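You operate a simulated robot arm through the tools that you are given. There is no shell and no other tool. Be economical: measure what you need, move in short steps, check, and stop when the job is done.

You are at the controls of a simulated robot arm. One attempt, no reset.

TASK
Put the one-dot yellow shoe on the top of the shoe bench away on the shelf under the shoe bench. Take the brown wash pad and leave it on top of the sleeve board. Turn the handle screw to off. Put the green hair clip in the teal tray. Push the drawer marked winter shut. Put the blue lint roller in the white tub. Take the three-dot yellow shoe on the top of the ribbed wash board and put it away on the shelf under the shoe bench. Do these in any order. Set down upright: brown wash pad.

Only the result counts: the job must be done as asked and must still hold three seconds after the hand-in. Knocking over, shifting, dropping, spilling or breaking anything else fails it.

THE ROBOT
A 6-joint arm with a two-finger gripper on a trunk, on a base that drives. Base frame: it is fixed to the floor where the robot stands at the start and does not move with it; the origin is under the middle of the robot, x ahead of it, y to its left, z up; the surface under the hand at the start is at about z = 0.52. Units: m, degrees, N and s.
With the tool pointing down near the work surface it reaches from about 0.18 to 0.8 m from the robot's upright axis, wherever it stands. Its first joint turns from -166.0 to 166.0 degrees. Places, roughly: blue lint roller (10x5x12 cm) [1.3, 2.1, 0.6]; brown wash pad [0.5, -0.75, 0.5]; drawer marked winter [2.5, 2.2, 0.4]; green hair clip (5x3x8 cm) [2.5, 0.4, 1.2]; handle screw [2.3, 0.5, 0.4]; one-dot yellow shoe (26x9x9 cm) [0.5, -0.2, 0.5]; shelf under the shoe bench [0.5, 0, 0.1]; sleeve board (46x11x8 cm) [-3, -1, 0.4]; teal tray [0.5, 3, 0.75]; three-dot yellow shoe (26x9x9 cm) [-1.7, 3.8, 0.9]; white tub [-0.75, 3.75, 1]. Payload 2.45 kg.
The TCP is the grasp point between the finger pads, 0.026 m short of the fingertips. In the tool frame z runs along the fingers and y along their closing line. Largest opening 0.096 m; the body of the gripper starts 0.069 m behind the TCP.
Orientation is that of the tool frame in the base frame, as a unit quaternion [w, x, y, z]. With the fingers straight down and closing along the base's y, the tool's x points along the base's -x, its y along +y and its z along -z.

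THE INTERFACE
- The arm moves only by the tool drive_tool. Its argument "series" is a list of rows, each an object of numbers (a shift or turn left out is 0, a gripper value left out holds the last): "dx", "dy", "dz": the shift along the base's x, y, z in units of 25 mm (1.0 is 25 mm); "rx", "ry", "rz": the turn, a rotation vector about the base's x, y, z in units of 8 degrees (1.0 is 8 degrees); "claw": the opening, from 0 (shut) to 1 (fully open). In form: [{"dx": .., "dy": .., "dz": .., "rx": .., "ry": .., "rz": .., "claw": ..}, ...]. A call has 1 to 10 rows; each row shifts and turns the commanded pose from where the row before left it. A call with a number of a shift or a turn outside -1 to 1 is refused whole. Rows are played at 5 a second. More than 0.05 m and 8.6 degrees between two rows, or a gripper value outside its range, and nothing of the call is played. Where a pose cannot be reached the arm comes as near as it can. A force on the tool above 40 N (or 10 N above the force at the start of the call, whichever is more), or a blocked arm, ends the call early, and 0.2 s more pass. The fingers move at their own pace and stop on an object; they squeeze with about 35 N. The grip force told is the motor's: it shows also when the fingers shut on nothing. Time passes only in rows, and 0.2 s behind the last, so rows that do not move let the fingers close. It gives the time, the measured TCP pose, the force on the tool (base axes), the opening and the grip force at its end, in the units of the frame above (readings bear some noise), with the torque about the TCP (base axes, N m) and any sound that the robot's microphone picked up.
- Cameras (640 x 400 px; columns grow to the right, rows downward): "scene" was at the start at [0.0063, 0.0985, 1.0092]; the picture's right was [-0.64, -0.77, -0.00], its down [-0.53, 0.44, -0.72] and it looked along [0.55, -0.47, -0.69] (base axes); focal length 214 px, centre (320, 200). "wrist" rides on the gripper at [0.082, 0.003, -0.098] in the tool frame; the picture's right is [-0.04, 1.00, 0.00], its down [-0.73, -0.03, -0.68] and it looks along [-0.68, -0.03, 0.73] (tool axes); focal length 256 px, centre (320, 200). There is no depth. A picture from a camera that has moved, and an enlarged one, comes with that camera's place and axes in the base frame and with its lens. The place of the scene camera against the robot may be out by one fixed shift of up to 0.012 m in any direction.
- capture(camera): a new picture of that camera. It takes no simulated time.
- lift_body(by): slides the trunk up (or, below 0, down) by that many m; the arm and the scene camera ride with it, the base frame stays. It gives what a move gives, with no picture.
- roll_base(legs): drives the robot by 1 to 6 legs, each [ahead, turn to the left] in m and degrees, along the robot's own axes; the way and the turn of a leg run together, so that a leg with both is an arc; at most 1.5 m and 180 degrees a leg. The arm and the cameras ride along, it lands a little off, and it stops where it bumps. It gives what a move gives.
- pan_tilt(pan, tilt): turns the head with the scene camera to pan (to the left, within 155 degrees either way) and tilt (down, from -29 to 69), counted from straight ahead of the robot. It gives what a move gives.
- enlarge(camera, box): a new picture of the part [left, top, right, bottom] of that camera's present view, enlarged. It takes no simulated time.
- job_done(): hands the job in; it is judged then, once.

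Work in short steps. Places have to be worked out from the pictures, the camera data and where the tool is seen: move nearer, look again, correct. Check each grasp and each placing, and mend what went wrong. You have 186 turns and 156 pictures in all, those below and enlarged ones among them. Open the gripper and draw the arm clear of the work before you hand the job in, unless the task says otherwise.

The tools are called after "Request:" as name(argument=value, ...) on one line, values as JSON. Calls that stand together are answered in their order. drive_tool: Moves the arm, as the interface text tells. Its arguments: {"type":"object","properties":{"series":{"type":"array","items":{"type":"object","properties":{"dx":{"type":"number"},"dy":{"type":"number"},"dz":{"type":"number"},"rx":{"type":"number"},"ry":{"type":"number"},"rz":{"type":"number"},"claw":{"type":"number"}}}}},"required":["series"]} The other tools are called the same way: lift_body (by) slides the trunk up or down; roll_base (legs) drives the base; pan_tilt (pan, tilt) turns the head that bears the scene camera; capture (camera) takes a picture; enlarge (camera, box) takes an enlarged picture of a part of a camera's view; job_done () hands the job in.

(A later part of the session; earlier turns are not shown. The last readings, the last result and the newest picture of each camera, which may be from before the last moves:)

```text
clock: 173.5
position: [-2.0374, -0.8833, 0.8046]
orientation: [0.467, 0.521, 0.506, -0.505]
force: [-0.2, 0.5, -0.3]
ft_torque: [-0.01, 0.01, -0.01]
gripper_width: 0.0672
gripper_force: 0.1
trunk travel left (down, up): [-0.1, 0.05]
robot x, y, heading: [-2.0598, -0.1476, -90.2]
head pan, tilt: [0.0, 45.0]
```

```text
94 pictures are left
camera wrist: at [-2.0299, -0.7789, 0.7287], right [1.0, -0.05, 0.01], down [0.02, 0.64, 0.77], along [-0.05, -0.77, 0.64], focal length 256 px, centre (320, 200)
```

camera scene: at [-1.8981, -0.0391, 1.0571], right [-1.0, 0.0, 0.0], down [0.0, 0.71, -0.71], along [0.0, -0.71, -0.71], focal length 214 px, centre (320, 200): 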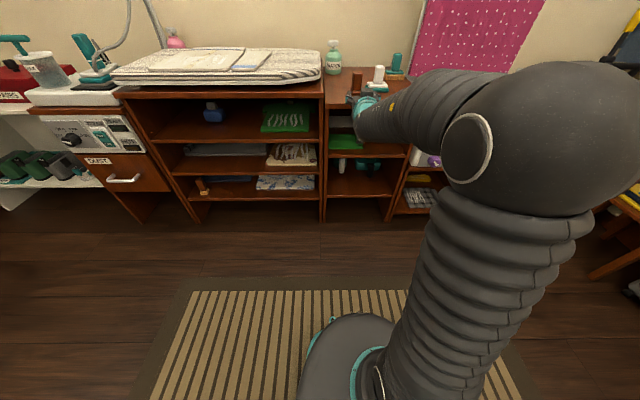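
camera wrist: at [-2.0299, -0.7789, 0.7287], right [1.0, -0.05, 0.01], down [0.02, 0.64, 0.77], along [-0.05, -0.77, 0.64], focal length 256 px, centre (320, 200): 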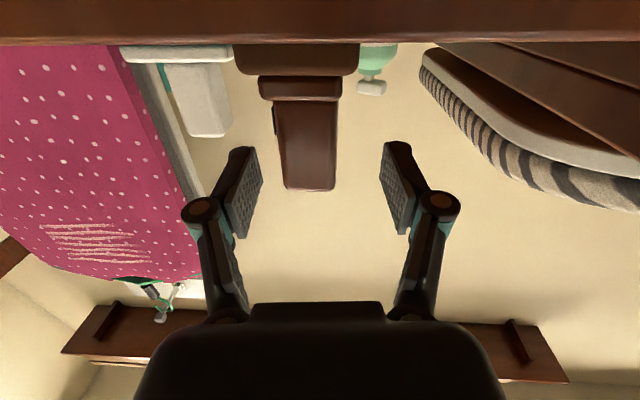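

Request:
drive_tool(series=[{"dy": -0.65, "dx": -0.15}, {"dy": -0.65, "dx": -0.1}])

Request:
capture(camera="wrist")

```text
clock: 174.1
position: [-2.0424, -0.9158, 0.8045]
orientation: [0.464, 0.523, 0.506, -0.506]
force: [0.2, 0.2, 0.1]
ft_torque: [0.01, -0.01, -0.02]
gripper_width: 0.0672
gripper_force: 0.0
trunk travel left (down, up): [-0.1, 0.05]
robot x, y, heading: [-2.0612, -0.1485, -90.1]
head pan, tilt: [0.0, 45.0]
```

```text
93 pictures are left
camera wrist: at [-2.0348, -0.8113, 0.7286], right [1.0, -0.06, 0.01], down [0.03, 0.64, 0.77], along [-0.06, -0.77, 0.64], focal length 256 px, centre (320, 200)
```

wrist: 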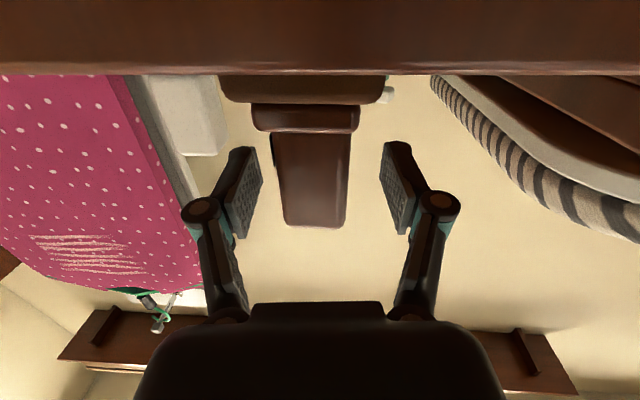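

Request:
drive_tool(series=[{"claw": 0}, {"claw": 0}, {"claw": 0}, {"dz": 0.5}, {"dz": 0.5}])

Request:
capture(camera="wrist")

```text
clock: 175.3
position: [-2.0422, -0.915, 0.8282]
orientation: [0.467, 0.52, 0.507, -0.504]
force: [0.5, -0.1, -0.2]
ft_torque: [0.0, 0.04, -0.01]
gripper_width: 0.0333
gripper_force: 34.7
trunk travel left (down, up): [-0.1, 0.05]
robot x, y, heading: [-2.0612, -0.1517, -90.2]
head pan, tilt: [0.0, 45.0]
```

```text
92 pictures are left
camera wrist: at [-2.036, -0.8119, 0.7526], right [1.0, -0.05, 0.01], down [0.02, 0.64, 0.77], along [-0.05, -0.77, 0.64], focal length 256 px, centre (320, 200)
```

wrist: 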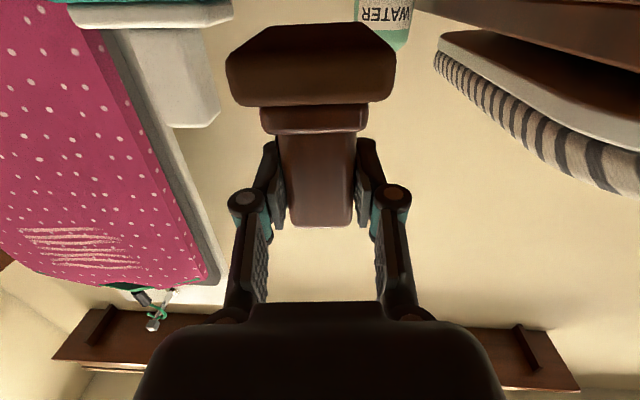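

Pad held horizontally (TCP 6.5 cm above its bottom). Backing out, tucking, and driving to face the sleeve-board compartment.

Request:
roll_base(legs=[[-0.12, 0]])

Request:
drive_tool(series=[{"dy": 1, "dz": 0.5}, {"dy": 1, "dz": 0.5}, {"dy": 1}, {"dy": 1}, {"dy": 1}, {"dy": 1}, {"dy": 1}, {"dy": 1}, {"dy": 1}])

Request:
roll_base(legs=[[0, -90], [0.68, 0], [0, 90]])

Request:
pan_tilt(pan=-20, tilt=40)

Request:
capture(camera="scene")

```text
clock: 176.5
position: [-2.0428, -0.7973, 0.8278]
orientation: [0.467, 0.521, 0.506, -0.505]
force: [-0.4, -0.1, -1.4]
ft_torque: [0.0, 0.03, -0.03]
gripper_width: 0.0334
gripper_force: 34.8
trunk travel left (down, up): [-0.1, 0.05]
robot x, y, heading: [-2.0559, -0.0315, -90.3]
head pan, tilt: [0.0, 45.0]
```

```text
clock: 178.5
position: [-2.0448, -0.5727, 0.8522]
orientation: [0.467, 0.52, 0.507, -0.504]
force: [0.7, -1.3, -0.8]
ft_torque: [0.01, 0.01, 0.01]
gripper_width: 0.033
gripper_force: 34.9
trunk travel left (down, up): [-0.1, 0.05]
robot x, y, heading: [-2.0581, -0.0315, -90.1]
head pan, tilt: [0.0, 45.0]
```

```text
clock: 190.0
position: [-2.7036, -0.578, 0.8531]
orientation: [0.478, 0.509, 0.518, -0.494]
force: [-0.4, 0.0, -1.1]
ft_torque: [0.0, -0.02, 0.01]
gripper_width: 0.0333
gripper_force: 35.2
trunk travel left (down, up): [-0.1, 0.05]
robot x, y, heading: [-2.742, -0.04, -87.6]
head pan, tilt: [0.0, 45.0]
```

```text
clock: 190.8
position: [-2.7045, -0.5781, 0.8531]
orientation: [0.477, 0.509, 0.519, -0.494]
force: [-0.9, -0.6, -1.2]
ft_torque: [-0.01, 0.02, 0.01]
gripper_width: 0.0333
gripper_force: 34.9
trunk travel left (down, up): [-0.1, 0.05]
robot x, y, heading: [-2.7427, -0.0355, -87.8]
head pan, tilt: [-20.0, 40.0]
```

```text
91 pictures are left
camera scene: at [-2.6102, -0.0607, 1.0644], right [-0.95, 0.3, 0.0], down [0.19, 0.61, -0.77], along [-0.23, -0.73, -0.64], focal length 214 px, centre (320, 200)
```

scene: 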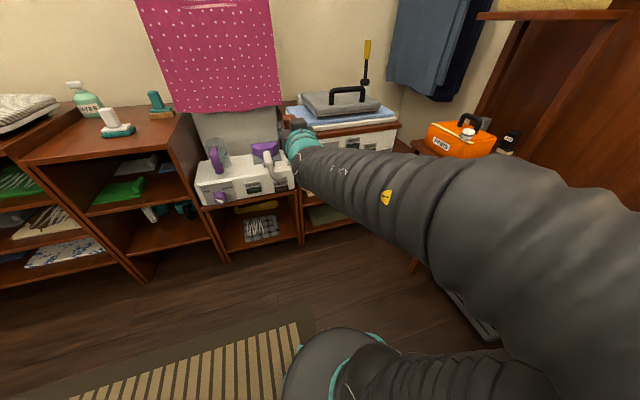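

Moving the tool right to x≈−2.95, then lowering the trunk and arm in front of the compartment.

Request:
drive_tool(series=[{"dx": -1}, {"dx": -1}, {"dx": -1}, {"dx": -1}, {"dx": -1}, {"dx": -1}, {"dx": -1}, {"dx": -1}, {"dx": -1}, {"dx": -1}])

Request:
lift_body(by=-0.1)

Request:
drive_tool(series=[{"dy": -1}, {"dy": -1}, {"dy": -1}, {"dy": -1}, {"dy": -1}, {"dy": -0.6}, {"dz": -1}, {"dz": -1}, {"dz": -1}, {"dz": -1}])

Request:
drive_tool(series=[{"dz": -1}, {"dz": -1}, {"dz": -1}, {"dz": -1}, {"dz": -1}])

Request:
capture(camera="wrist")

Request:
capture(camera="scene")

```text
clock: 193.0
position: [-2.727, -0.5707, 0.8636]
orientation: [0.475, 0.511, 0.516, -0.496]
force: [0.0, -0.2, -1.1]
ft_torque: [0.03, 0.02, 0.01]
gripper_width: 0.0332
gripper_force: 34.7
out of reach, approached as far as the arm can: row 1, 2, 3, 4, 5, 6, 7, 8, 9, 10
trunk travel left (down, up): [-0.1, 0.05]
robot x, y, heading: [-2.7448, -0.0384, -87.9]
head pan, tilt: [-20.0, 40.0]
```

```text
clock: 194.3
position: [-2.7269, -0.5701, 0.7649]
orientation: [0.476, 0.511, 0.516, -0.496]
force: [0.1, 0.9, -0.3]
ft_torque: [0.03, -0.01, -0.02]
gripper_width: 0.0334
gripper_force: 34.9
trunk travel left (down, up): [0.0, 0.15]
robot x, y, heading: [-2.7418, -0.038, -87.9]
head pan, tilt: [-20.0, 40.0]
```

```text
clock: 196.5
position: [-2.6942, -0.7085, 0.6726]
orientation: [0.473, 0.514, 0.515, -0.497]
force: [-0.3, -0.1, -0.6]
ft_torque: [0.02, 0.0, -0.03]
gripper_width: 0.0333
gripper_force: 34.7
out of reach, approached as far as the arm can: row 3, 5, 7, 8, 9, 10
trunk travel left (down, up): [0.0, 0.15]
robot x, y, heading: [-2.7436, -0.0362, -87.7]
head pan, tilt: [-20.0, 40.0]
```

```text
clock: 197.7
position: [-2.6665, -0.7043, 0.5532]
orientation: [0.473, 0.514, 0.514, -0.498]
force: [-0.3, 0.5, -1.2]
ft_torque: [0.0, -0.01, -0.02]
gripper_width: 0.0333
gripper_force: 34.6
out of reach, approached as far as the arm can: row 1, 2, 3, 4, 5
trunk travel left (down, up): [0.0, 0.15]
robot x, y, heading: [-2.7424, -0.0364, -87.4]
head pan, tilt: [-20.0, 40.0]
```

```text
90 pictures are left
camera wrist: at [-2.6627, -0.6011, 0.4781], right [1.0, -0.02, 0.01], down [0.0, 0.64, 0.77], along [-0.03, -0.77, 0.64], focal length 256 px, centre (320, 200)
```

wrist: 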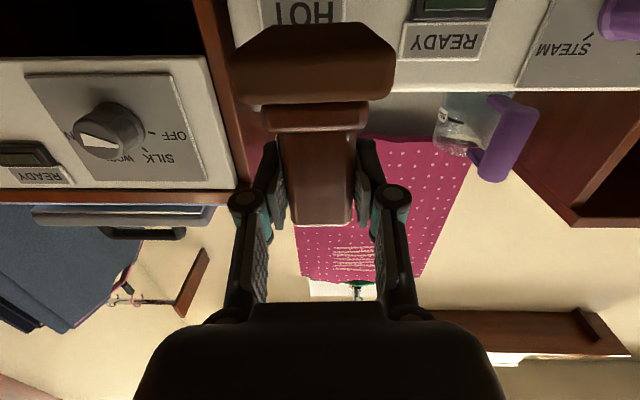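

```text
89 pictures are left
camera scene: at [-2.6103, -0.0607, 0.9645], right [-0.95, 0.3, 0.0], down [0.19, 0.61, -0.77], along [-0.23, -0.73, -0.64], focal length 214 px, centre (320, 200)
```

scene: 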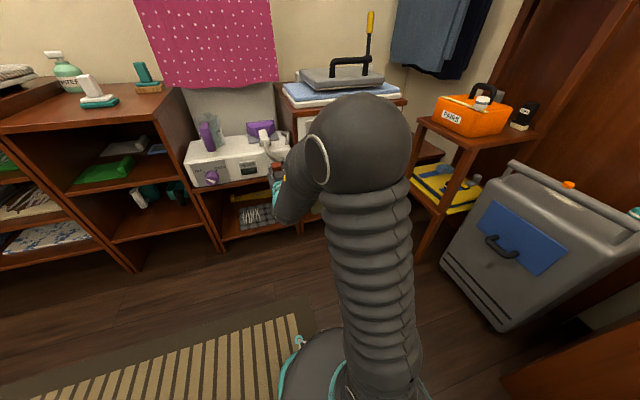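

The horizontal pose only works with the tool slightly left of the robot. I'll tuck the arm up and shift the base about 0.24 m in −x (reverse with heading 0), clear of the furniture.

Request:
lift_body(by=0.1)

Request:
drive_tool(series=[{"dz": 1}, {"dz": 1}, {"dz": 1}, {"dz": 1}, {"dz": 1}, {"dz": 1}, {"dz": 1}, {"dy": 1}, {"dy": 1}, {"dy": 1}])

Request:
roll_base(legs=[[0.15, 0], [0, 88], [-0.24, 0], [0, -90]])

Request:
capture(camera="scene")

```text
clock: 199.1
position: [-2.6673, -0.7043, 0.6545]
orientation: [0.473, 0.513, 0.515, -0.497]
force: [-0.4, 0.3, -1.5]
ft_torque: [-0.01, 0.03, -0.02]
gripper_width: 0.0333
gripper_force: 35.5
trunk travel left (down, up): [-0.1, 0.05]
robot x, y, heading: [-2.7436, -0.0394, -87.5]
head pan, tilt: [-20.0, 40.0]
```

```text
clock: 201.3
position: [-2.6685, -0.6304, 0.8303]
orientation: [0.474, 0.513, 0.516, -0.497]
force: [0.0, -0.7, -0.6]
ft_torque: [-0.02, 0.0, 0.0]
gripper_width: 0.0333
gripper_force: 35.0
trunk travel left (down, up): [-0.1, 0.05]
robot x, y, heading: [-2.7428, -0.0377, -87.5]
head pan, tilt: [-20.0, 40.0]
```

```text
clock: 211.1
position: [-2.8981, -0.7845, 0.8305]
orientation: [0.477, 0.51, 0.518, -0.494]
force: [0.3, 0.2, -1.7]
ft_torque: [0.0, 0.01, -0.01]
gripper_width: 0.0334
gripper_force: 34.7
trunk travel left (down, up): [-0.1, 0.05]
robot x, y, heading: [-2.98, -0.1954, -80.3]
head pan, tilt: [-20.0, 40.0]
stopped in leg 4: the robot was blocked; the commanded pose is now the measured one
```

```text
88 pictures are left
camera scene: at [-2.8461, -0.1993, 1.0644], right [-0.98, 0.18, 0.0], down [0.11, 0.63, -0.77], along [-0.14, -0.75, -0.64], focal length 214 px, centre (320, 200)
```

scene: 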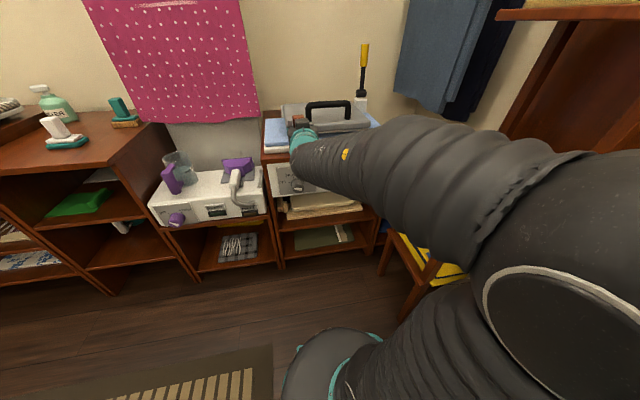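

Blocked during the last turn, perhaps the elbow at the stand. Turning back 12° and looking to the right.

Request:
roll_base(legs=[[0, 12]])

Request:
pan_tilt(pan=-55, tilt=25)

Request:
capture(camera="scene")

Request:
pan_tilt(pan=-115, tilt=45)

Request:
capture(camera="scene")

```text
clock: 212.2
position: [-2.8151, -0.7673, 0.8308]
orientation: [0.51, 0.472, 0.554, -0.458]
force: [0.8, -0.5, -0.4]
ft_torque: [0.01, 0.02, -0.03]
gripper_width: 0.0335
gripper_force: 35.0
trunk travel left (down, up): [-0.1, 0.05]
robot x, y, heading: [-2.9781, -0.1902, -72.6]
head pan, tilt: [-20.0, 40.0]
stopped in leg 1: the robot was blocked; the commanded pose is now the measured one
```

```text
clock: 213.3
position: [-2.8151, -0.7658, 0.8292]
orientation: [0.511, 0.471, 0.554, -0.458]
force: [0.2, -0.3, -1.1]
ft_torque: [0.0, -0.02, -0.02]
gripper_width: 0.033
gripper_force: 34.5
trunk travel left (down, up): [-0.1, 0.05]
robot x, y, heading: [-2.9771, -0.194, -72.7]
head pan, tilt: [-55.0, 25.0]
```

```text
87 pictures are left
camera scene: at [-2.8988, -0.1692, 1.0877], right [-0.79, 0.61, 0.0], down [0.26, 0.34, -0.91], along [-0.55, -0.72, -0.42], focal length 214 px, centre (320, 200)
```

scene: 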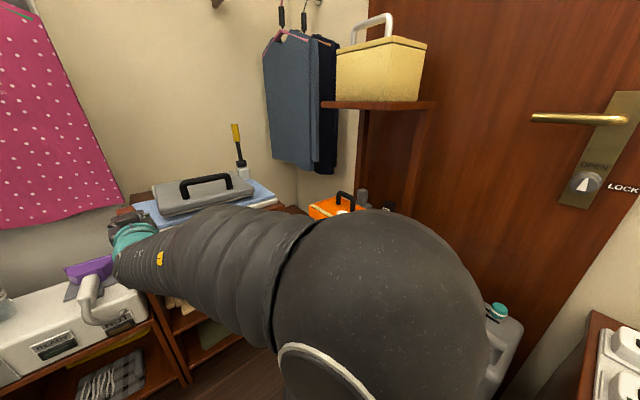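

```text
clock: 214.6
position: [-2.8155, -0.7676, 0.8315]
orientation: [0.51, 0.472, 0.553, -0.459]
force: [-1.1, -0.2, -1.3]
ft_torque: [0.0, 0.01, -0.05]
gripper_width: 0.0332
gripper_force: 34.8
trunk travel left (down, up): [-0.1, 0.05]
robot x, y, heading: [-2.9813, -0.1927, -72.5]
head pan, tilt: [-115.0, 45.0]
```

```text
86 pictures are left
camera scene: at [-2.9233, -0.0855, 1.0572], right [0.13, 0.99, 0.0], down [0.7, -0.09, -0.71], along [-0.7, 0.09, -0.71], focal length 214 px, centre (320, 200)
```

scene: 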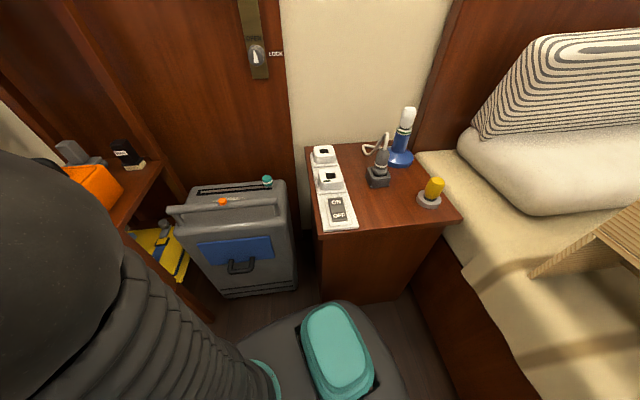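

The base's long rear touched the bedside table. I'll retract the arm, move forward, and instead approach from x≈−2.77 with the tool slightly oblique (yaw ≈ −109°).

Request:
drive_tool(series=[{"dy": 1, "dz": 0.5}, {"dy": 1, "dz": 0.5}, {"dy": 1}, {"dy": 1}])

Request:
roll_base(legs=[[0.09, 0]])

Request:
roll_base(legs=[[0, 72], [0.17, 0], [0, -90]])

Request:
pan_tilt(pan=-10, tilt=40)

Request:
capture(camera="scene")

```text
clock: 215.6
position: [-2.8149, -0.6651, 0.8557]
orientation: [0.512, 0.471, 0.553, -0.459]
force: [0.9, -0.2, -1.4]
ft_torque: [0.03, -0.04, 0.03]
gripper_width: 0.0331
gripper_force: 35.0
trunk travel left (down, up): [-0.1, 0.05]
robot x, y, heading: [-2.9773, -0.1929, -72.6]
head pan, tilt: [-115.0, 45.0]
```

```text
clock: 216.7
position: [-2.787, -0.753, 0.8553]
orientation: [0.511, 0.472, 0.554, -0.458]
force: [-0.5, 0.4, -1.9]
ft_torque: [0.02, 0.02, -0.01]
gripper_width: 0.0333
gripper_force: 35.1
trunk travel left (down, up): [-0.1, 0.05]
robot x, y, heading: [-2.9476, -0.2805, -72.7]
head pan, tilt: [-115.0, 45.0]
```

```text
clock: 225.1
position: [-2.7689, -0.7814, 0.8557]
orientation: [0.435, 0.551, 0.474, -0.532]
force: [0.5, 0.1, -0.7]
ft_torque: [0.01, -0.02, 0.0]
gripper_width: 0.0334
gripper_force: 34.8
trunk travel left (down, up): [-0.1, 0.05]
robot x, y, heading: [-2.7831, -0.2804, -90.2]
head pan, tilt: [-115.0, 45.0]
```

```text
clock: 226.9
position: [-2.7678, -0.7814, 0.8565]
orientation: [0.435, 0.55, 0.475, -0.531]
force: [0.3, -0.7, -1.6]
ft_torque: [0.04, -0.03, 0.02]
gripper_width: 0.033
gripper_force: 34.9
trunk travel left (down, up): [-0.1, 0.05]
robot x, y, heading: [-2.7823, -0.2815, -90.1]
head pan, tilt: [-10.0, 40.0]
```

```text
85 pictures are left
camera scene: at [-2.6349, -0.3123, 1.0644], right [-0.98, 0.18, 0.0], down [0.11, 0.63, -0.77], along [-0.13, -0.75, -0.64], focal length 214 px, centre (320, 200)
```

scene: 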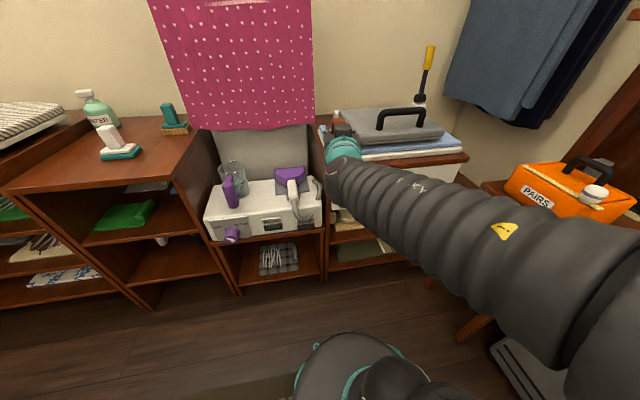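

Clear now. Backing 0.25 m, lowering the trunk, then stretching toward the pre-entry point with the oblique yaw; the base will do the insertion.

Request:
roll_base(legs=[[-0.25, 0]])

Request:
drive_tool(series=[{"dy": -1, "rz": -0.6}, {"dy": -1, "rz": -0.6}, {"dy": -1}, {"dy": -1, "dx": -1}, {"dy": -1, "dx": -1}, {"dy": -1, "dx": -1}, {"dy": -1, "dx": -1}, {"dx": -1}, {"dx": -1}])

Request:
lift_body(by=-0.1)

Request:
drive_tool(series=[{"dz": -1}, {"dz": -1}, {"dz": -1}, {"dz": -1}, {"dz": -1}, {"dz": -1}, {"dz": -1}, {"dz": -1}, {"dz": -1}])

Request:
capture(camera="scene")

Request:
capture(camera="wrist")

```text
clock: 228.7
position: [-2.7672, -0.5279, 0.8566]
orientation: [0.435, 0.55, 0.475, -0.531]
force: [0.2, -0.3, -1.2]
ft_torque: [0.0, 0.02, 0.01]
gripper_width: 0.033
gripper_force: 35.1
trunk travel left (down, up): [-0.1, 0.05]
robot x, y, heading: [-2.779, -0.0301, -90.0]
head pan, tilt: [-10.0, 40.0]
```

```text
clock: 230.7
position: [-2.918, -0.7044, 0.8539]
orientation: [0.389, 0.588, 0.429, -0.565]
force: [-0.3, -0.4, -2.5]
ft_torque: [0.03, 0.0, 0.01]
gripper_width: 0.0334
gripper_force: 35.3
trunk travel left (down, up): [-0.1, 0.05]
robot x, y, heading: [-2.779, -0.0287, -90.1]
head pan, tilt: [-10.0, 40.0]
```

```text
clock: 232.1
position: [-2.9184, -0.7032, 0.7536]
orientation: [0.39, 0.587, 0.428, -0.565]
force: [0.0, -0.4, -1.1]
ft_torque: [0.04, -0.01, -0.03]
gripper_width: 0.0331
gripper_force: 35.2
trunk travel left (down, up): [0.0, 0.15]
robot x, y, heading: [-2.7832, -0.0293, -89.8]
head pan, tilt: [-10.0, 40.0]
```

```text
clock: 234.1
position: [-2.9065, -0.7067, 0.5309]
orientation: [0.387, 0.59, 0.426, -0.566]
force: [0.4, -0.7, -0.7]
ft_torque: [0.05, 0.0, -0.02]
gripper_width: 0.0329
gripper_force: 35.5
out of reach, approached as far as the arm can: row 7, 8, 9
trunk travel left (down, up): [0.0, 0.15]
robot x, y, heading: [-2.783, -0.0258, -89.8]
head pan, tilt: [-10.0, 40.0]
```

```text
84 pictures are left
camera scene: at [-2.6348, -0.0594, 0.9645], right [-0.98, 0.17, 0.0], down [0.11, 0.63, -0.77], along [-0.13, -0.75, -0.64], focal length 214 px, centre (320, 200)
```

scene: 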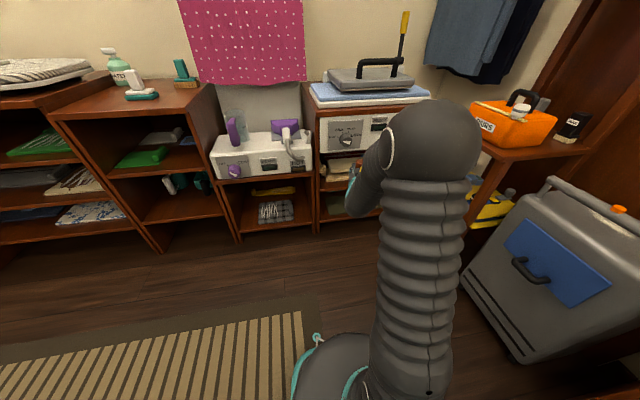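

```text
83 pictures are left
camera wrist: at [-2.8684, -0.6103, 0.4564], right [0.94, -0.34, 0.01], down [0.21, 0.6, 0.77], along [-0.27, -0.72, 0.64], focal length 256 px, centre (320, 200)
```

wrist: 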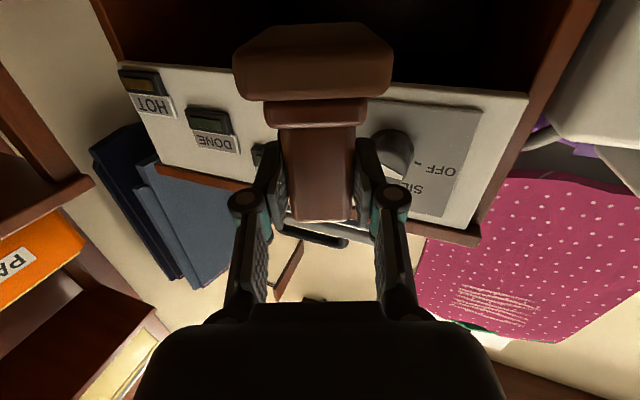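

Zooming to measure the panel bottom and board top more accurately.

Request:
enlarge(camera="scene", box=[300, 100, 440, 230])

```text
3.08 times, centred on (370, 165) of scene
camera zoom: at [-2.6348, -0.0594, 0.9645], right [-0.98, 0.17, 0.0], down [0.11, 0.63, -0.77], along [-0.13, -0.75, -0.64], focal length 660 px, centre (166, 308)
```

zoom: 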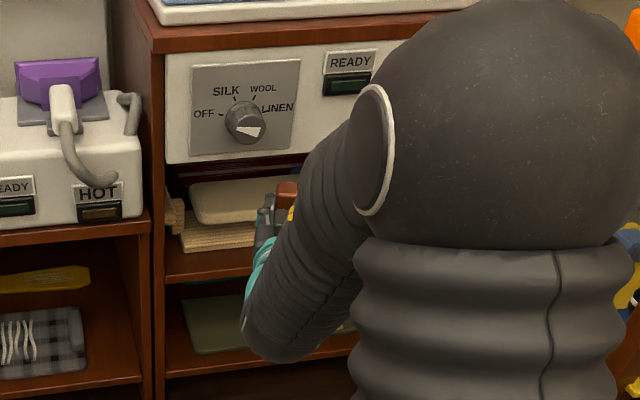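

Clearance is about 1.7 cm in total; entering with TCP z≈0.500. Extending to the pre-entry point.

Request:
drive_tool(series=[{"dy": -1}, {"dy": -1}, {"dz": -0.6}, {"dz": -0.6}])

Request:
capture(camera="wrist")

Request:
enlarge(camera="scene", box=[300, 100, 440, 230])

```text
clock: 235.1
position: [-2.9048, -0.7583, 0.5025]
orientation: [0.389, 0.588, 0.428, -0.565]
force: [1.0, 0.0, -2.1]
ft_torque: [0.05, 0.01, -0.01]
gripper_width: 0.0332
gripper_force: 35.1
trunk travel left (down, up): [0.0, 0.15]
robot x, y, heading: [-2.7811, -0.0265, -90.3]
head pan, tilt: [-10.0, 40.0]
```

```text
81 pictures are left
camera wrist: at [-2.8694, -0.6608, 0.4255], right [0.94, -0.33, 0.01], down [0.2, 0.6, 0.77], along [-0.27, -0.73, 0.63], focal length 256 px, centre (320, 200)
```

wrist: 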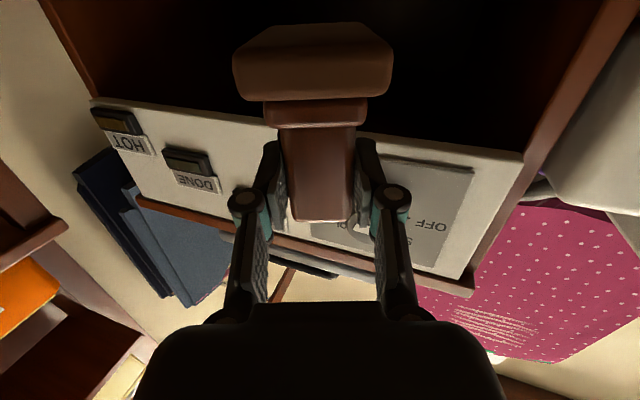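

```text
3.08 times, centred on (370, 165) of scene
camera zoom: at [-2.6348, -0.0594, 0.9644], right [-0.98, 0.17, 0.0], down [0.11, 0.63, -0.77], along [-0.13, -0.75, -0.64], focal length 660 px, centre (166, 308)
```

zoom: 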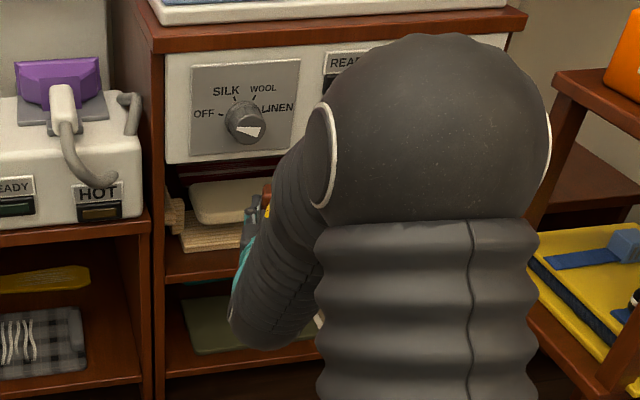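

Lowering 5 mm more and rolling in 0.09 m, then checking.

Request:
drive_tool(series=[{"dz": -0.2}])

Request:
roll_base(legs=[[0.08, 0]])

Request:
capture(camera="wrist")

Request:
enlarge(camera="scene", box=[300, 100, 440, 230])

```text
clock: 235.5
position: [-2.9057, -0.7581, 0.4963]
orientation: [0.388, 0.589, 0.427, -0.566]
force: [-0.2, -0.7, -1.5]
ft_torque: [0.04, -0.01, -0.03]
gripper_width: 0.0331
gripper_force: 35.5
trunk travel left (down, up): [0.0, 0.15]
robot x, y, heading: [-2.7795, -0.0269, -90.0]
head pan, tilt: [-10.0, 40.0]
```

```text
clock: 236.5
position: [-2.9057, -0.8386, 0.4954]
orientation: [0.387, 0.589, 0.427, -0.566]
force: [0.4, 0.7, -0.7]
ft_torque: [0.01, 0.01, 0.03]
gripper_width: 0.0334
gripper_force: 34.6
trunk travel left (down, up): [0.0, 0.15]
robot x, y, heading: [-2.781, -0.1074, -89.9]
head pan, tilt: [-10.0, 40.0]
```

```text
79 pictures are left
camera wrist: at [-2.8697, -0.7411, 0.4208], right [0.94, -0.34, 0.01], down [0.2, 0.6, 0.77], along [-0.27, -0.72, 0.63], focal length 256 px, centre (320, 200)
```

wrist: 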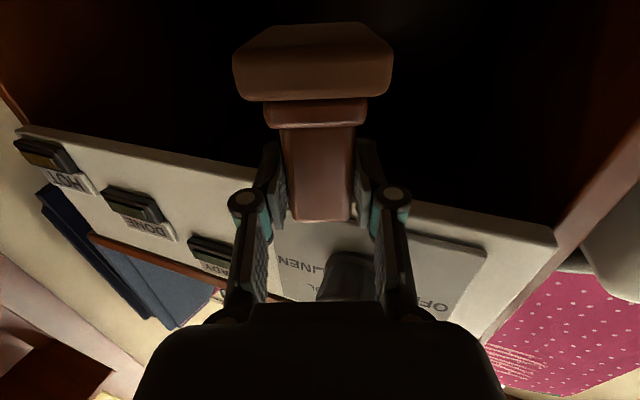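

```text
3.08 times, centred on (370, 165) of scene
camera zoom: at [-2.6348, -0.1398, 0.9644], right [-0.98, 0.17, 0.0], down [0.11, 0.63, -0.77], along [-0.13, -0.75, -0.64], focal length 660 px, centre (166, 308)
```

zoom: 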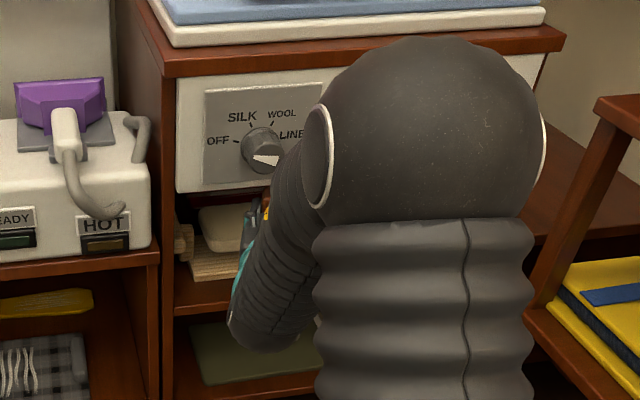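

Panel bottom measured at z≈0.528 (y −0.878), and the handle top is around 0.51: it fits. Rolling in 0.06 m more.

Request:
roll_base(legs=[[0.06, 0]])

Request:
capture(camera="wrist")

Request:
enlarge(camera="scene", box=[300, 110, 440, 240])

```text
clock: 237.5
position: [-2.9066, -0.8978, 0.4964]
orientation: [0.388, 0.589, 0.427, -0.566]
force: [-0.4, 0.9, -1.2]
ft_torque: [-0.01, -0.02, 0.0]
gripper_width: 0.0331
gripper_force: 35.2
trunk travel left (down, up): [0.0, 0.15]
robot x, y, heading: [-2.7802, -0.1657, -90.1]
head pan, tilt: [-10.0, 40.0]
```

```text
77 pictures are left
camera wrist: at [-2.8707, -0.8007, 0.4208], right [0.94, -0.34, 0.01], down [0.2, 0.6, 0.77], along [-0.27, -0.72, 0.63], focal length 256 px, centre (320, 200)
```

wrist: 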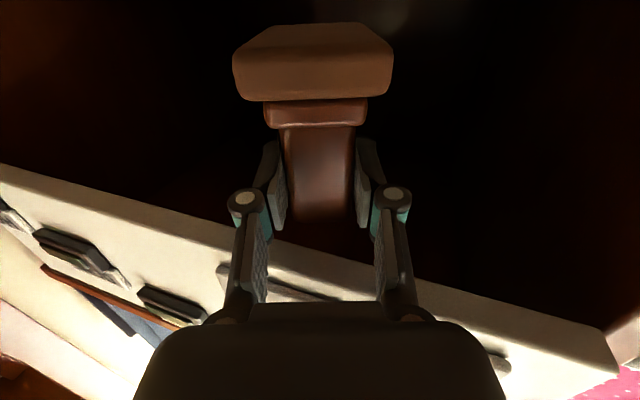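

```text
3.08 times, centred on (370, 175) of scene
camera zoom: at [-2.6349, -0.1998, 0.9644], right [-0.98, 0.18, 0.0], down [0.11, 0.63, -0.77], along [-0.13, -0.75, -0.64], focal length 660 px, centre (166, 277)
```

zoom: 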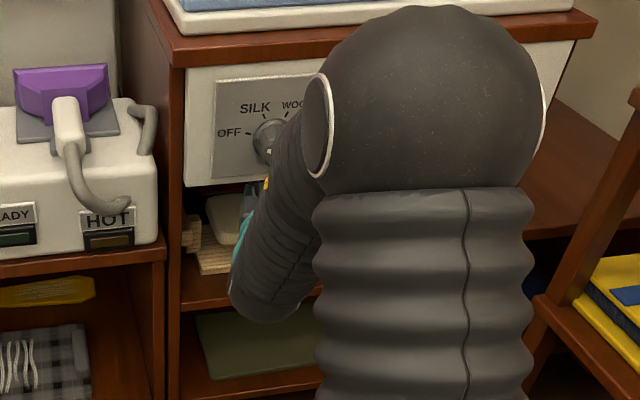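

Request:
drive_tool(series=[{"dy": -0.5}, {"dy": -0.5}, {"dy": -0.5}, {"dy": -0.5}, {"dy": -0.4}])

Request:
capture(camera="wrist")

Request:
enlarge(camera="scene", box=[310, 150, 400, 230])

```text
clock: 238.2
position: [-2.9061, -0.9258, 0.495]
orientation: [0.388, 0.59, 0.426, -0.566]
force: [2.6, 14.9, 3.8]
ft_torque: [-0.38, -0.11, 0.46]
gripper_width: 0.0332
gripper_force: 35.5
trunk travel left (down, up): [0.0, 0.15]
robot x, y, heading: [-2.7804, -0.1684, -89.9]
head pan, tilt: [-10.0, 40.0]
stopped in row 3: the force on the tool passed its limit at 60 N (the readings are from after the stop); the commanded pose is now the measured one
```

```text
75 pictures are left
camera wrist: at [-2.8705, -0.8283, 0.4199], right [0.94, -0.34, 0.01], down [0.2, 0.6, 0.77], along [-0.27, -0.72, 0.63], focal length 256 px, centre (320, 200)
```

wrist: 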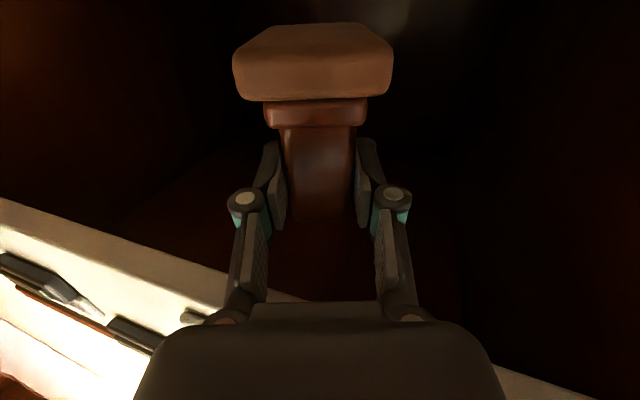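

```text
5.00 times, centred on (355, 190) of scene
camera zoom: at [-2.6348, -0.1989, 0.9646], right [-0.98, 0.17, 0.0], down [0.11, 0.63, -0.77], along [-0.13, -0.75, -0.64], focal length 1072 px, centre (145, 250)
```

zoom: 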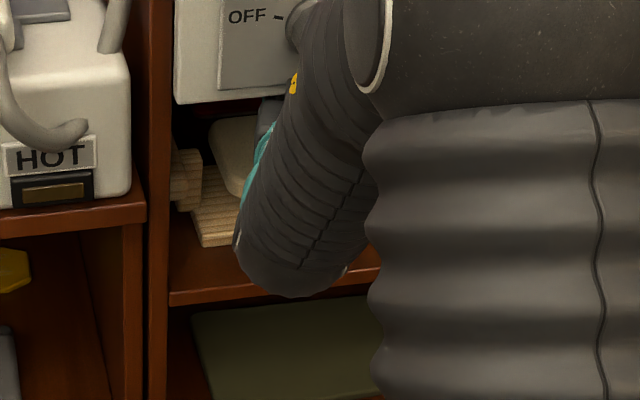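

The upper palm edge seems to touch the panel's lower edge. Backing 6 mm and lowering gently to find the board's top.

Request:
drive_tool(series=[{"dy": 0.3}, {"dz": -0.15}, {"dz": -0.15}])

Request:
drive_tool(series=[{"dz": -0.15}, {"dz": -0.15}])

```text
clock: 239.0
position: [-2.9073, -0.9199, 0.4859]
orientation: [0.387, 0.59, 0.427, -0.565]
force: [0.0, -0.4, -1.0]
ft_torque: [0.01, 0.01, -0.01]
gripper_width: 0.0332
gripper_force: 35.1
trunk travel left (down, up): [0.0, 0.15]
robot x, y, heading: [-2.7796, -0.1676, -90.1]
head pan, tilt: [-10.0, 40.0]
```

```text
clock: 239.6
position: [-2.9071, -0.9175, 0.478]
orientation: [0.386, 0.59, 0.426, -0.566]
force: [-0.2, -0.3, -1.9]
ft_torque: [0.04, -0.02, 0.01]
gripper_width: 0.0331
gripper_force: 35.0
trunk travel left (down, up): [0.0, 0.15]
robot x, y, heading: [-2.7777, -0.1642, -90.0]
head pan, tilt: [-10.0, 40.0]
```

Request:
drive_tool(series=[{"dy": -0.3}, {"dy": -0.3}, {"dy": -0.3}, {"dy": -0.3}])

```text
clock: 240.3
position: [-2.9081, -0.9313, 0.4779]
orientation: [0.386, 0.591, 0.426, -0.565]
force: [2.9, 14.0, 6.3]
ft_torque: [-0.24, -0.21, 0.46]
gripper_width: 0.033
gripper_force: 35.4
trunk travel left (down, up): [0.0, 0.15]
robot x, y, heading: [-2.7782, -0.1701, -90.4]
head pan, tilt: [-10.0, 40.0]
stopped in row 3: the force on the tool passed its limit at 60 N (the readings are from after the stop); the commanded pose is now the measured one
```

Contact again, apparently near the fingertip height rather than at the board. Pulling out to look into the compartment.

Request:
drive_tool(series=[{"dy": 0.4}])

Request:
roll_base(legs=[[-0.22, 0]])

Request:
roll_base(legs=[[0, 25]])

Request:
pan_tilt(pan=-45, tilt=28)

Request:
capture(camera="scene")

```text
clock: 240.7
position: [-2.907, -0.9216, 0.4769]
orientation: [0.386, 0.591, 0.427, -0.565]
force: [0.2, -0.2, -1.6]
ft_torque: [0.03, 0.01, 0.0]
gripper_width: 0.0329
gripper_force: 35.5
trunk travel left (down, up): [0.0, 0.15]
robot x, y, heading: [-2.7869, -0.1671, -90.1]
head pan, tilt: [-10.0, 40.0]
```

```text
clock: 242.4
position: [-2.9085, -0.6972, 0.4765]
orientation: [0.386, 0.591, 0.426, -0.566]
force: [0.3, 0.7, -1.6]
ft_torque: [-0.01, -0.02, 0.01]
gripper_width: 0.0333
gripper_force: 34.9
trunk travel left (down, up): [0.0, 0.15]
robot x, y, heading: [-2.7806, 0.0593, -90.0]
head pan, tilt: [-10.0, 40.0]
```

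```text
clock: 244.1
position: [-2.579, -0.6817, 0.4774]
orientation: [0.499, 0.486, 0.544, -0.469]
force: [-0.5, -0.2, -0.9]
ft_torque: [0.06, -0.02, 0.03]
gripper_width: 0.0333
gripper_force: 35.2
trunk travel left (down, up): [0.0, 0.15]
robot x, y, heading: [-2.779, 0.0553, -65.3]
head pan, tilt: [-10.0, 40.0]
```

```text
clock: 245.1
position: [-2.5795, -0.6805, 0.477]
orientation: [0.499, 0.486, 0.543, -0.469]
force: [0.6, -0.4, -0.9]
ft_torque: [0.01, 0.0, -0.04]
gripper_width: 0.0331
gripper_force: 34.6
trunk travel left (down, up): [0.0, 0.15]
robot x, y, heading: [-2.7805, 0.0601, -65.3]
head pan, tilt: [-45.0, 28.0]
```

```text
73 pictures are left
camera scene: at [-2.6905, 0.0836, 0.9829], right [-0.94, 0.35, 0.0], down [0.16, 0.44, -0.88], along [-0.31, -0.83, -0.47], focal length 214 px, centre (320, 200)
```

scene: 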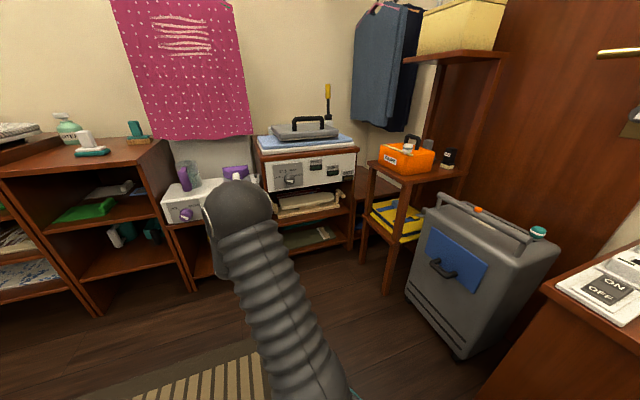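

Request:
enlarge(camera="scene", box=[255, 150, 365, 260])

```text
3.64 times, centred on (310, 205) of scene
camera zoom: at [-2.6905, 0.0836, 0.9829], right [-0.94, 0.35, 0.0], down [0.16, 0.44, -0.88], along [-0.31, -0.83, -0.47], focal length 780 px, centre (356, 182)
```

zoom: 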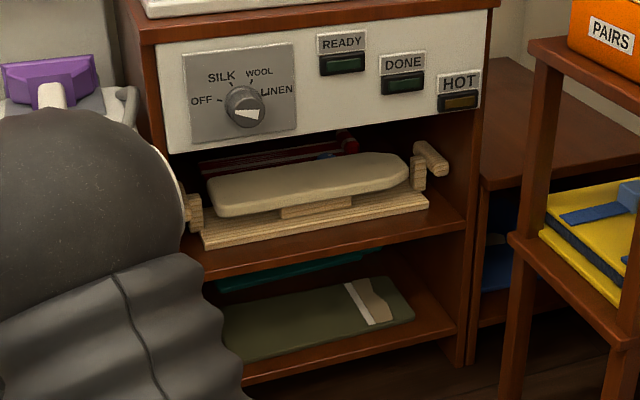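

Request:
enlarge(camera="scene", box=[280, 180, 340, 215])

```text
10.67 times, centred on (310, 198) of scene
camera zoom: at [-2.6905, 0.0836, 0.9829], right [-0.94, 0.35, 0.0], down [0.16, 0.44, -0.88], along [-0.31, -0.83, -0.47], focal length 2288 px, centre (427, 227)
```

zoom: 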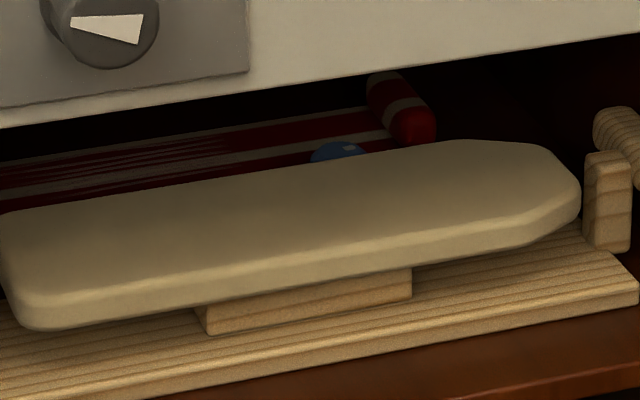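

Behind the board is only a striped cloth; the board top is ≈0.42. The wrist flange most likely met the panel edge. I'll stretch the arm farther and pitch the tool so its rear is lower. Turning back and testing that pose in the open.

Request:
roll_base(legs=[[0, -25]])

Request:
drive_tool(series=[{"dy": -1, "dz": 0.4}, {"dy": -1, "dz": 0.2}, {"dy": -1}, {"rx": -0.5, "ry": 0.18}, {"rx": -0.5, "ry": 0.18}, {"rx": -0.5, "ry": 0.18}])

Request:
capture(camera="wrist")

```text
clock: 246.8
position: [-2.9083, -0.6973, 0.4763]
orientation: [0.386, 0.591, 0.426, -0.566]
force: [-0.2, 0.0, -0.9]
ft_torque: [-0.01, -0.04, 0.03]
gripper_width: 0.0333
gripper_force: 35.4
trunk travel left (down, up): [0.0, 0.15]
robot x, y, heading: [-2.7779, 0.0566, -90.1]
head pan, tilt: [-45.0, 28.0]
```

```text
clock: 248.2
position: [-2.908, -0.7722, 0.4926]
orientation: [-0.428, -0.527, -0.378, 0.629]
force: [-0.1, -0.3, -0.7]
ft_torque: [0.01, 0.0, 0.02]
gripper_width: 0.0335
gripper_force: 34.8
trunk travel left (down, up): [0.0, 0.15]
robot x, y, heading: [-2.7791, 0.0554, -90.4]
head pan, tilt: [-45.0, 28.0]
```

```text
70 pictures are left
camera wrist: at [-2.8776, -0.6926, 0.3971], right [0.94, -0.34, 0.02], down [0.26, 0.74, 0.62], along [-0.22, -0.58, 0.79], focal length 256 px, centre (320, 200)
```

wrist: 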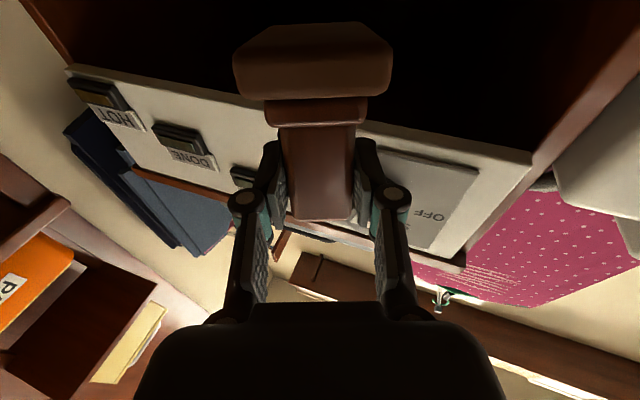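

The rear-low pitch works (9° up). Rolling in 0.13 m at z≈0.497.

Request:
drive_tool(series=[{"dz": 0.2}])

Request:
roll_base(legs=[[0.13, 0]])

Request:
drive_tool(series=[{"dy": -0.4}, {"dy": -0.4}, {"dy": -0.4}, {"dy": -0.4}, {"dy": -0.3}])

```text
clock: 248.6
position: [-2.9077, -0.7729, 0.4984]
orientation: [-0.428, -0.527, -0.378, 0.629]
force: [0.6, -0.3, -1.5]
ft_torque: [0.01, -0.02, 0.0]
gripper_width: 0.0332
gripper_force: 35.3
trunk travel left (down, up): [0.0, 0.15]
robot x, y, heading: [-2.7803, 0.0553, -90.4]
head pan, tilt: [-45.0, 28.0]
```

```text
clock: 249.8
position: [-2.9083, -0.9039, 0.4983]
orientation: [-0.428, -0.527, -0.378, 0.629]
force: [0.1, -0.3, -1.9]
ft_torque: [0.06, -0.01, 0.03]
gripper_width: 0.0333
gripper_force: 35.7
trunk travel left (down, up): [0.0, 0.15]
robot x, y, heading: [-2.7798, -0.0761, -90.1]
head pan, tilt: [-45.0, 28.0]
```

```text
clock: 250.9
position: [-2.9083, -0.9387, 0.4983]
orientation: [-0.429, -0.528, -0.378, 0.629]
force: [1.3, 15.8, 4.6]
ft_torque: [0.02, -0.28, 0.62]
gripper_width: 0.0333
gripper_force: 34.5
trunk travel left (down, up): [0.0, 0.15]
robot x, y, heading: [-2.7816, -0.0752, -90.0]
head pan, tilt: [-45.0, 28.0]
stopped in row 5: the force on the tool passed its limit at 70 N (the readings are from after the stop); the commanded pose is now the measured one
```

Again contact from above on the +x side. Backing 8 mm, then lowering to find whether the pad already lands on the board.

Request:
drive_tool(series=[{"dy": 0.3}, {"dz": -0.2}, {"dz": -0.2}])

Request:
drive_tool(series=[{"dy": -0.3}, {"dy": -0.3}, {"dy": -0.3}, {"dy": -0.3}])

Request:
capture(camera="wrist")

```text
clock: 251.7
position: [-2.9078, -0.9319, 0.4866]
orientation: [-0.428, -0.528, -0.379, 0.628]
force: [0.3, -0.2, -0.8]
ft_torque: [0.03, 0.01, 0.03]
gripper_width: 0.0331
gripper_force: 34.7
trunk travel left (down, up): [0.0, 0.15]
robot x, y, heading: [-2.7824, -0.0714, -90.4]
head pan, tilt: [-45.0, 28.0]
```

```text
clock: 252.7
position: [-2.9077, -0.9628, 0.485]
orientation: [-0.428, -0.527, -0.379, 0.628]
force: [-0.4, -0.3, -0.8]
ft_torque: [0.03, -0.02, 0.01]
gripper_width: 0.0336
gripper_force: 35.0
trunk travel left (down, up): [0.0, 0.15]
robot x, y, heading: [-2.7805, -0.074, -89.9]
head pan, tilt: [-45.0, 28.0]
```

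```text
69 pictures are left
camera wrist: at [-2.8776, -0.8834, 0.3901], right [0.94, -0.34, 0.02], down [0.26, 0.74, 0.62], along [-0.22, -0.58, 0.79], focal length 256 px, centre (320, 200)
```

wrist: 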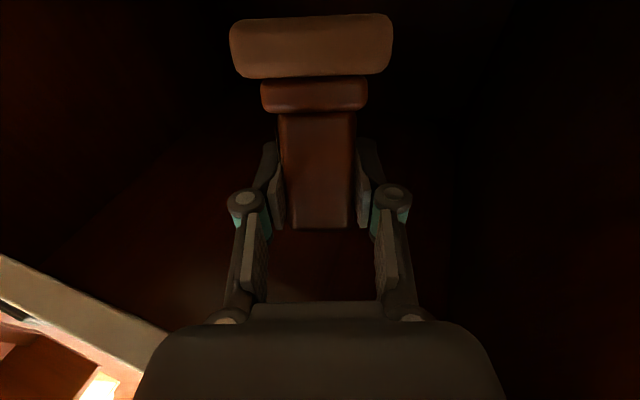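

In at y=−0.963 without force; the pad has swivelled in the grip to nearly upright. Lowering in tiny steps until it rests.

Request:
drive_tool(series=[{"dz": -0.1}, {"dz": -0.1}])

Request:
drive_tool(series=[{"dz": -0.1}, {"dz": -0.1}])

Request:
drive_tool(series=[{"dz": -0.1}, {"dz": -0.1}])

```text
clock: 253.3
position: [-2.9095, -0.9621, 0.4803]
orientation: [-0.428, -0.528, -0.378, 0.629]
force: [0.3, -0.6, -1.0]
ft_torque: [0.01, 0.01, 0.01]
gripper_width: 0.0332
gripper_force: 34.8
trunk travel left (down, up): [0.0, 0.15]
robot x, y, heading: [-2.7831, -0.0709, -90.3]
head pan, tilt: [-45.0, 28.0]
```

```text
clock: 253.9
position: [-2.9094, -0.9614, 0.4763]
orientation: [-0.429, -0.527, -0.379, 0.628]
force: [-0.6, 0.0, -0.6]
ft_torque: [-0.01, 0.0, -0.01]
gripper_width: 0.0335
gripper_force: 35.1
trunk travel left (down, up): [0.0, 0.15]
robot x, y, heading: [-2.7816, -0.0737, -90.3]
head pan, tilt: [-45.0, 28.0]
```

```text
clock: 254.5
position: [-2.9082, -0.9621, 0.4708]
orientation: [-0.428, -0.528, -0.379, 0.628]
force: [0.4, 0.2, -1.6]
ft_torque: [0.01, 0.02, 0.0]
gripper_width: 0.0332
gripper_force: 34.7
trunk travel left (down, up): [0.0, 0.15]
robot x, y, heading: [-2.7786, -0.0716, -90.0]
head pan, tilt: [-45.0, 28.0]
```

No contact yet at z=0.471. Continuing down slightly with checks.

Request:
drive_tool(series=[{"dz": -0.1}, {"dz": -0.1}])

Request:
pan_tilt(pan=-5, tilt=35)

Request:
enlarge(camera="scene", box=[300, 120, 440, 230])

Request:
enlarge(camera="wrist", box=[160, 0, 480, 250])

```text
clock: 255.1
position: [-2.9082, -0.9639, 0.4652]
orientation: [-0.428, -0.528, -0.379, 0.628]
force: [-0.2, -1.1, -0.9]
ft_torque: [-0.03, -0.02, -0.01]
gripper_width: 0.0332
gripper_force: 34.9
trunk travel left (down, up): [0.0, 0.15]
robot x, y, heading: [-2.7823, -0.073, -90.0]
head pan, tilt: [-45.0, 28.0]
```

```text
clock: 256.1
position: [-2.9085, -0.9618, 0.4656]
orientation: [-0.428, -0.528, -0.378, 0.628]
force: [0.1, 0.0, -1.7]
ft_torque: [0.01, -0.03, -0.04]
gripper_width: 0.0334
gripper_force: 35.5
trunk travel left (down, up): [0.0, 0.15]
robot x, y, heading: [-2.7765, -0.0758, -90.2]
head pan, tilt: [-5.0, 35.0]
```

```text
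3.64 times, centred on (370, 175) of scene
camera zoom: at [-2.6277, -0.1109, 0.972], right [-1.0, 0.09, 0.0], down [0.05, 0.57, -0.82], along [-0.07, -0.82, -0.57], focal length 780 px, centre (138, 291)
```

zoom: 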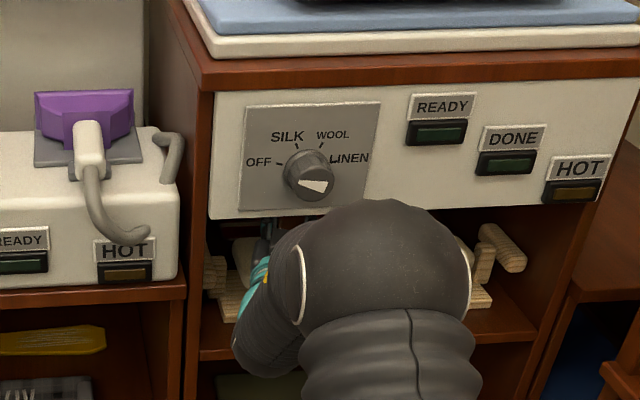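

```text
1.60 times, centred on (320, 125) of wrist
camera zoom: at [-2.8782, -0.8831, 0.3704], right [0.94, -0.34, 0.02], down [0.26, 0.74, 0.62], along [-0.22, -0.58, 0.79], focal length 410 px, centre (320, 320)
```

zoom: 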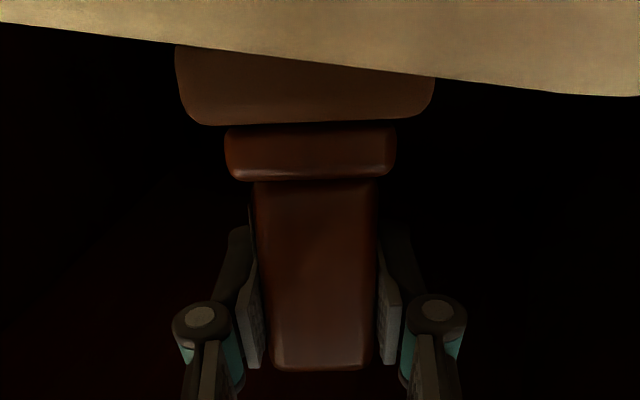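

The board's front edge now shows in front of the pad's bottom: the pad is just above the board (top ≈0.39). Lowering a few more millimetres.

Request:
drive_tool(series=[{"dz": -0.1}, {"dz": -0.1}])

Request:
drive_tool(series=[{"dz": -0.1}, {"dz": -0.1}])

Request:
enlarge(camera="wrist", box=[160, 0, 480, 250])

```text
clock: 256.7
position: [-2.909, -0.9636, 0.4646]
orientation: [-0.43, -0.525, -0.377, 0.63]
force: [0.8, 2.4, 12.3]
ft_torque: [0.06, -0.33, 0.06]
gripper_width: 0.0333
gripper_force: 34.7
trunk travel left (down, up): [0.0, 0.15]
robot x, y, heading: [-2.7814, -0.0736, -90.1]
head pan, tilt: [-5.0, 35.0]
```

```text
clock: 257.3
position: [-2.9103, -0.9613, 0.4648]
orientation: [-0.432, -0.524, -0.375, 0.631]
force: [-3.3, -4.4, 37.0]
ft_torque: [-0.54, -0.48, 0.02]
gripper_width: 0.0335
gripper_force: 34.7
trunk travel left (down, up): [0.0, 0.15]
robot x, y, heading: [-2.7823, -0.0763, -89.9]
head pan, tilt: [-5.0, 35.0]
```

```text
1.60 times, centred on (320, 125) of wrist
camera zoom: at [-2.8796, -0.8839, 0.3669], right [0.94, -0.34, 0.02], down [0.26, 0.75, 0.61], along [-0.22, -0.57, 0.79], focal length 410 px, centre (320, 320)
```

zoom: 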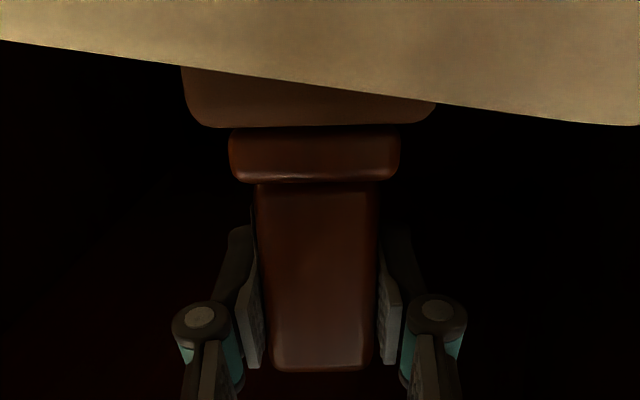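

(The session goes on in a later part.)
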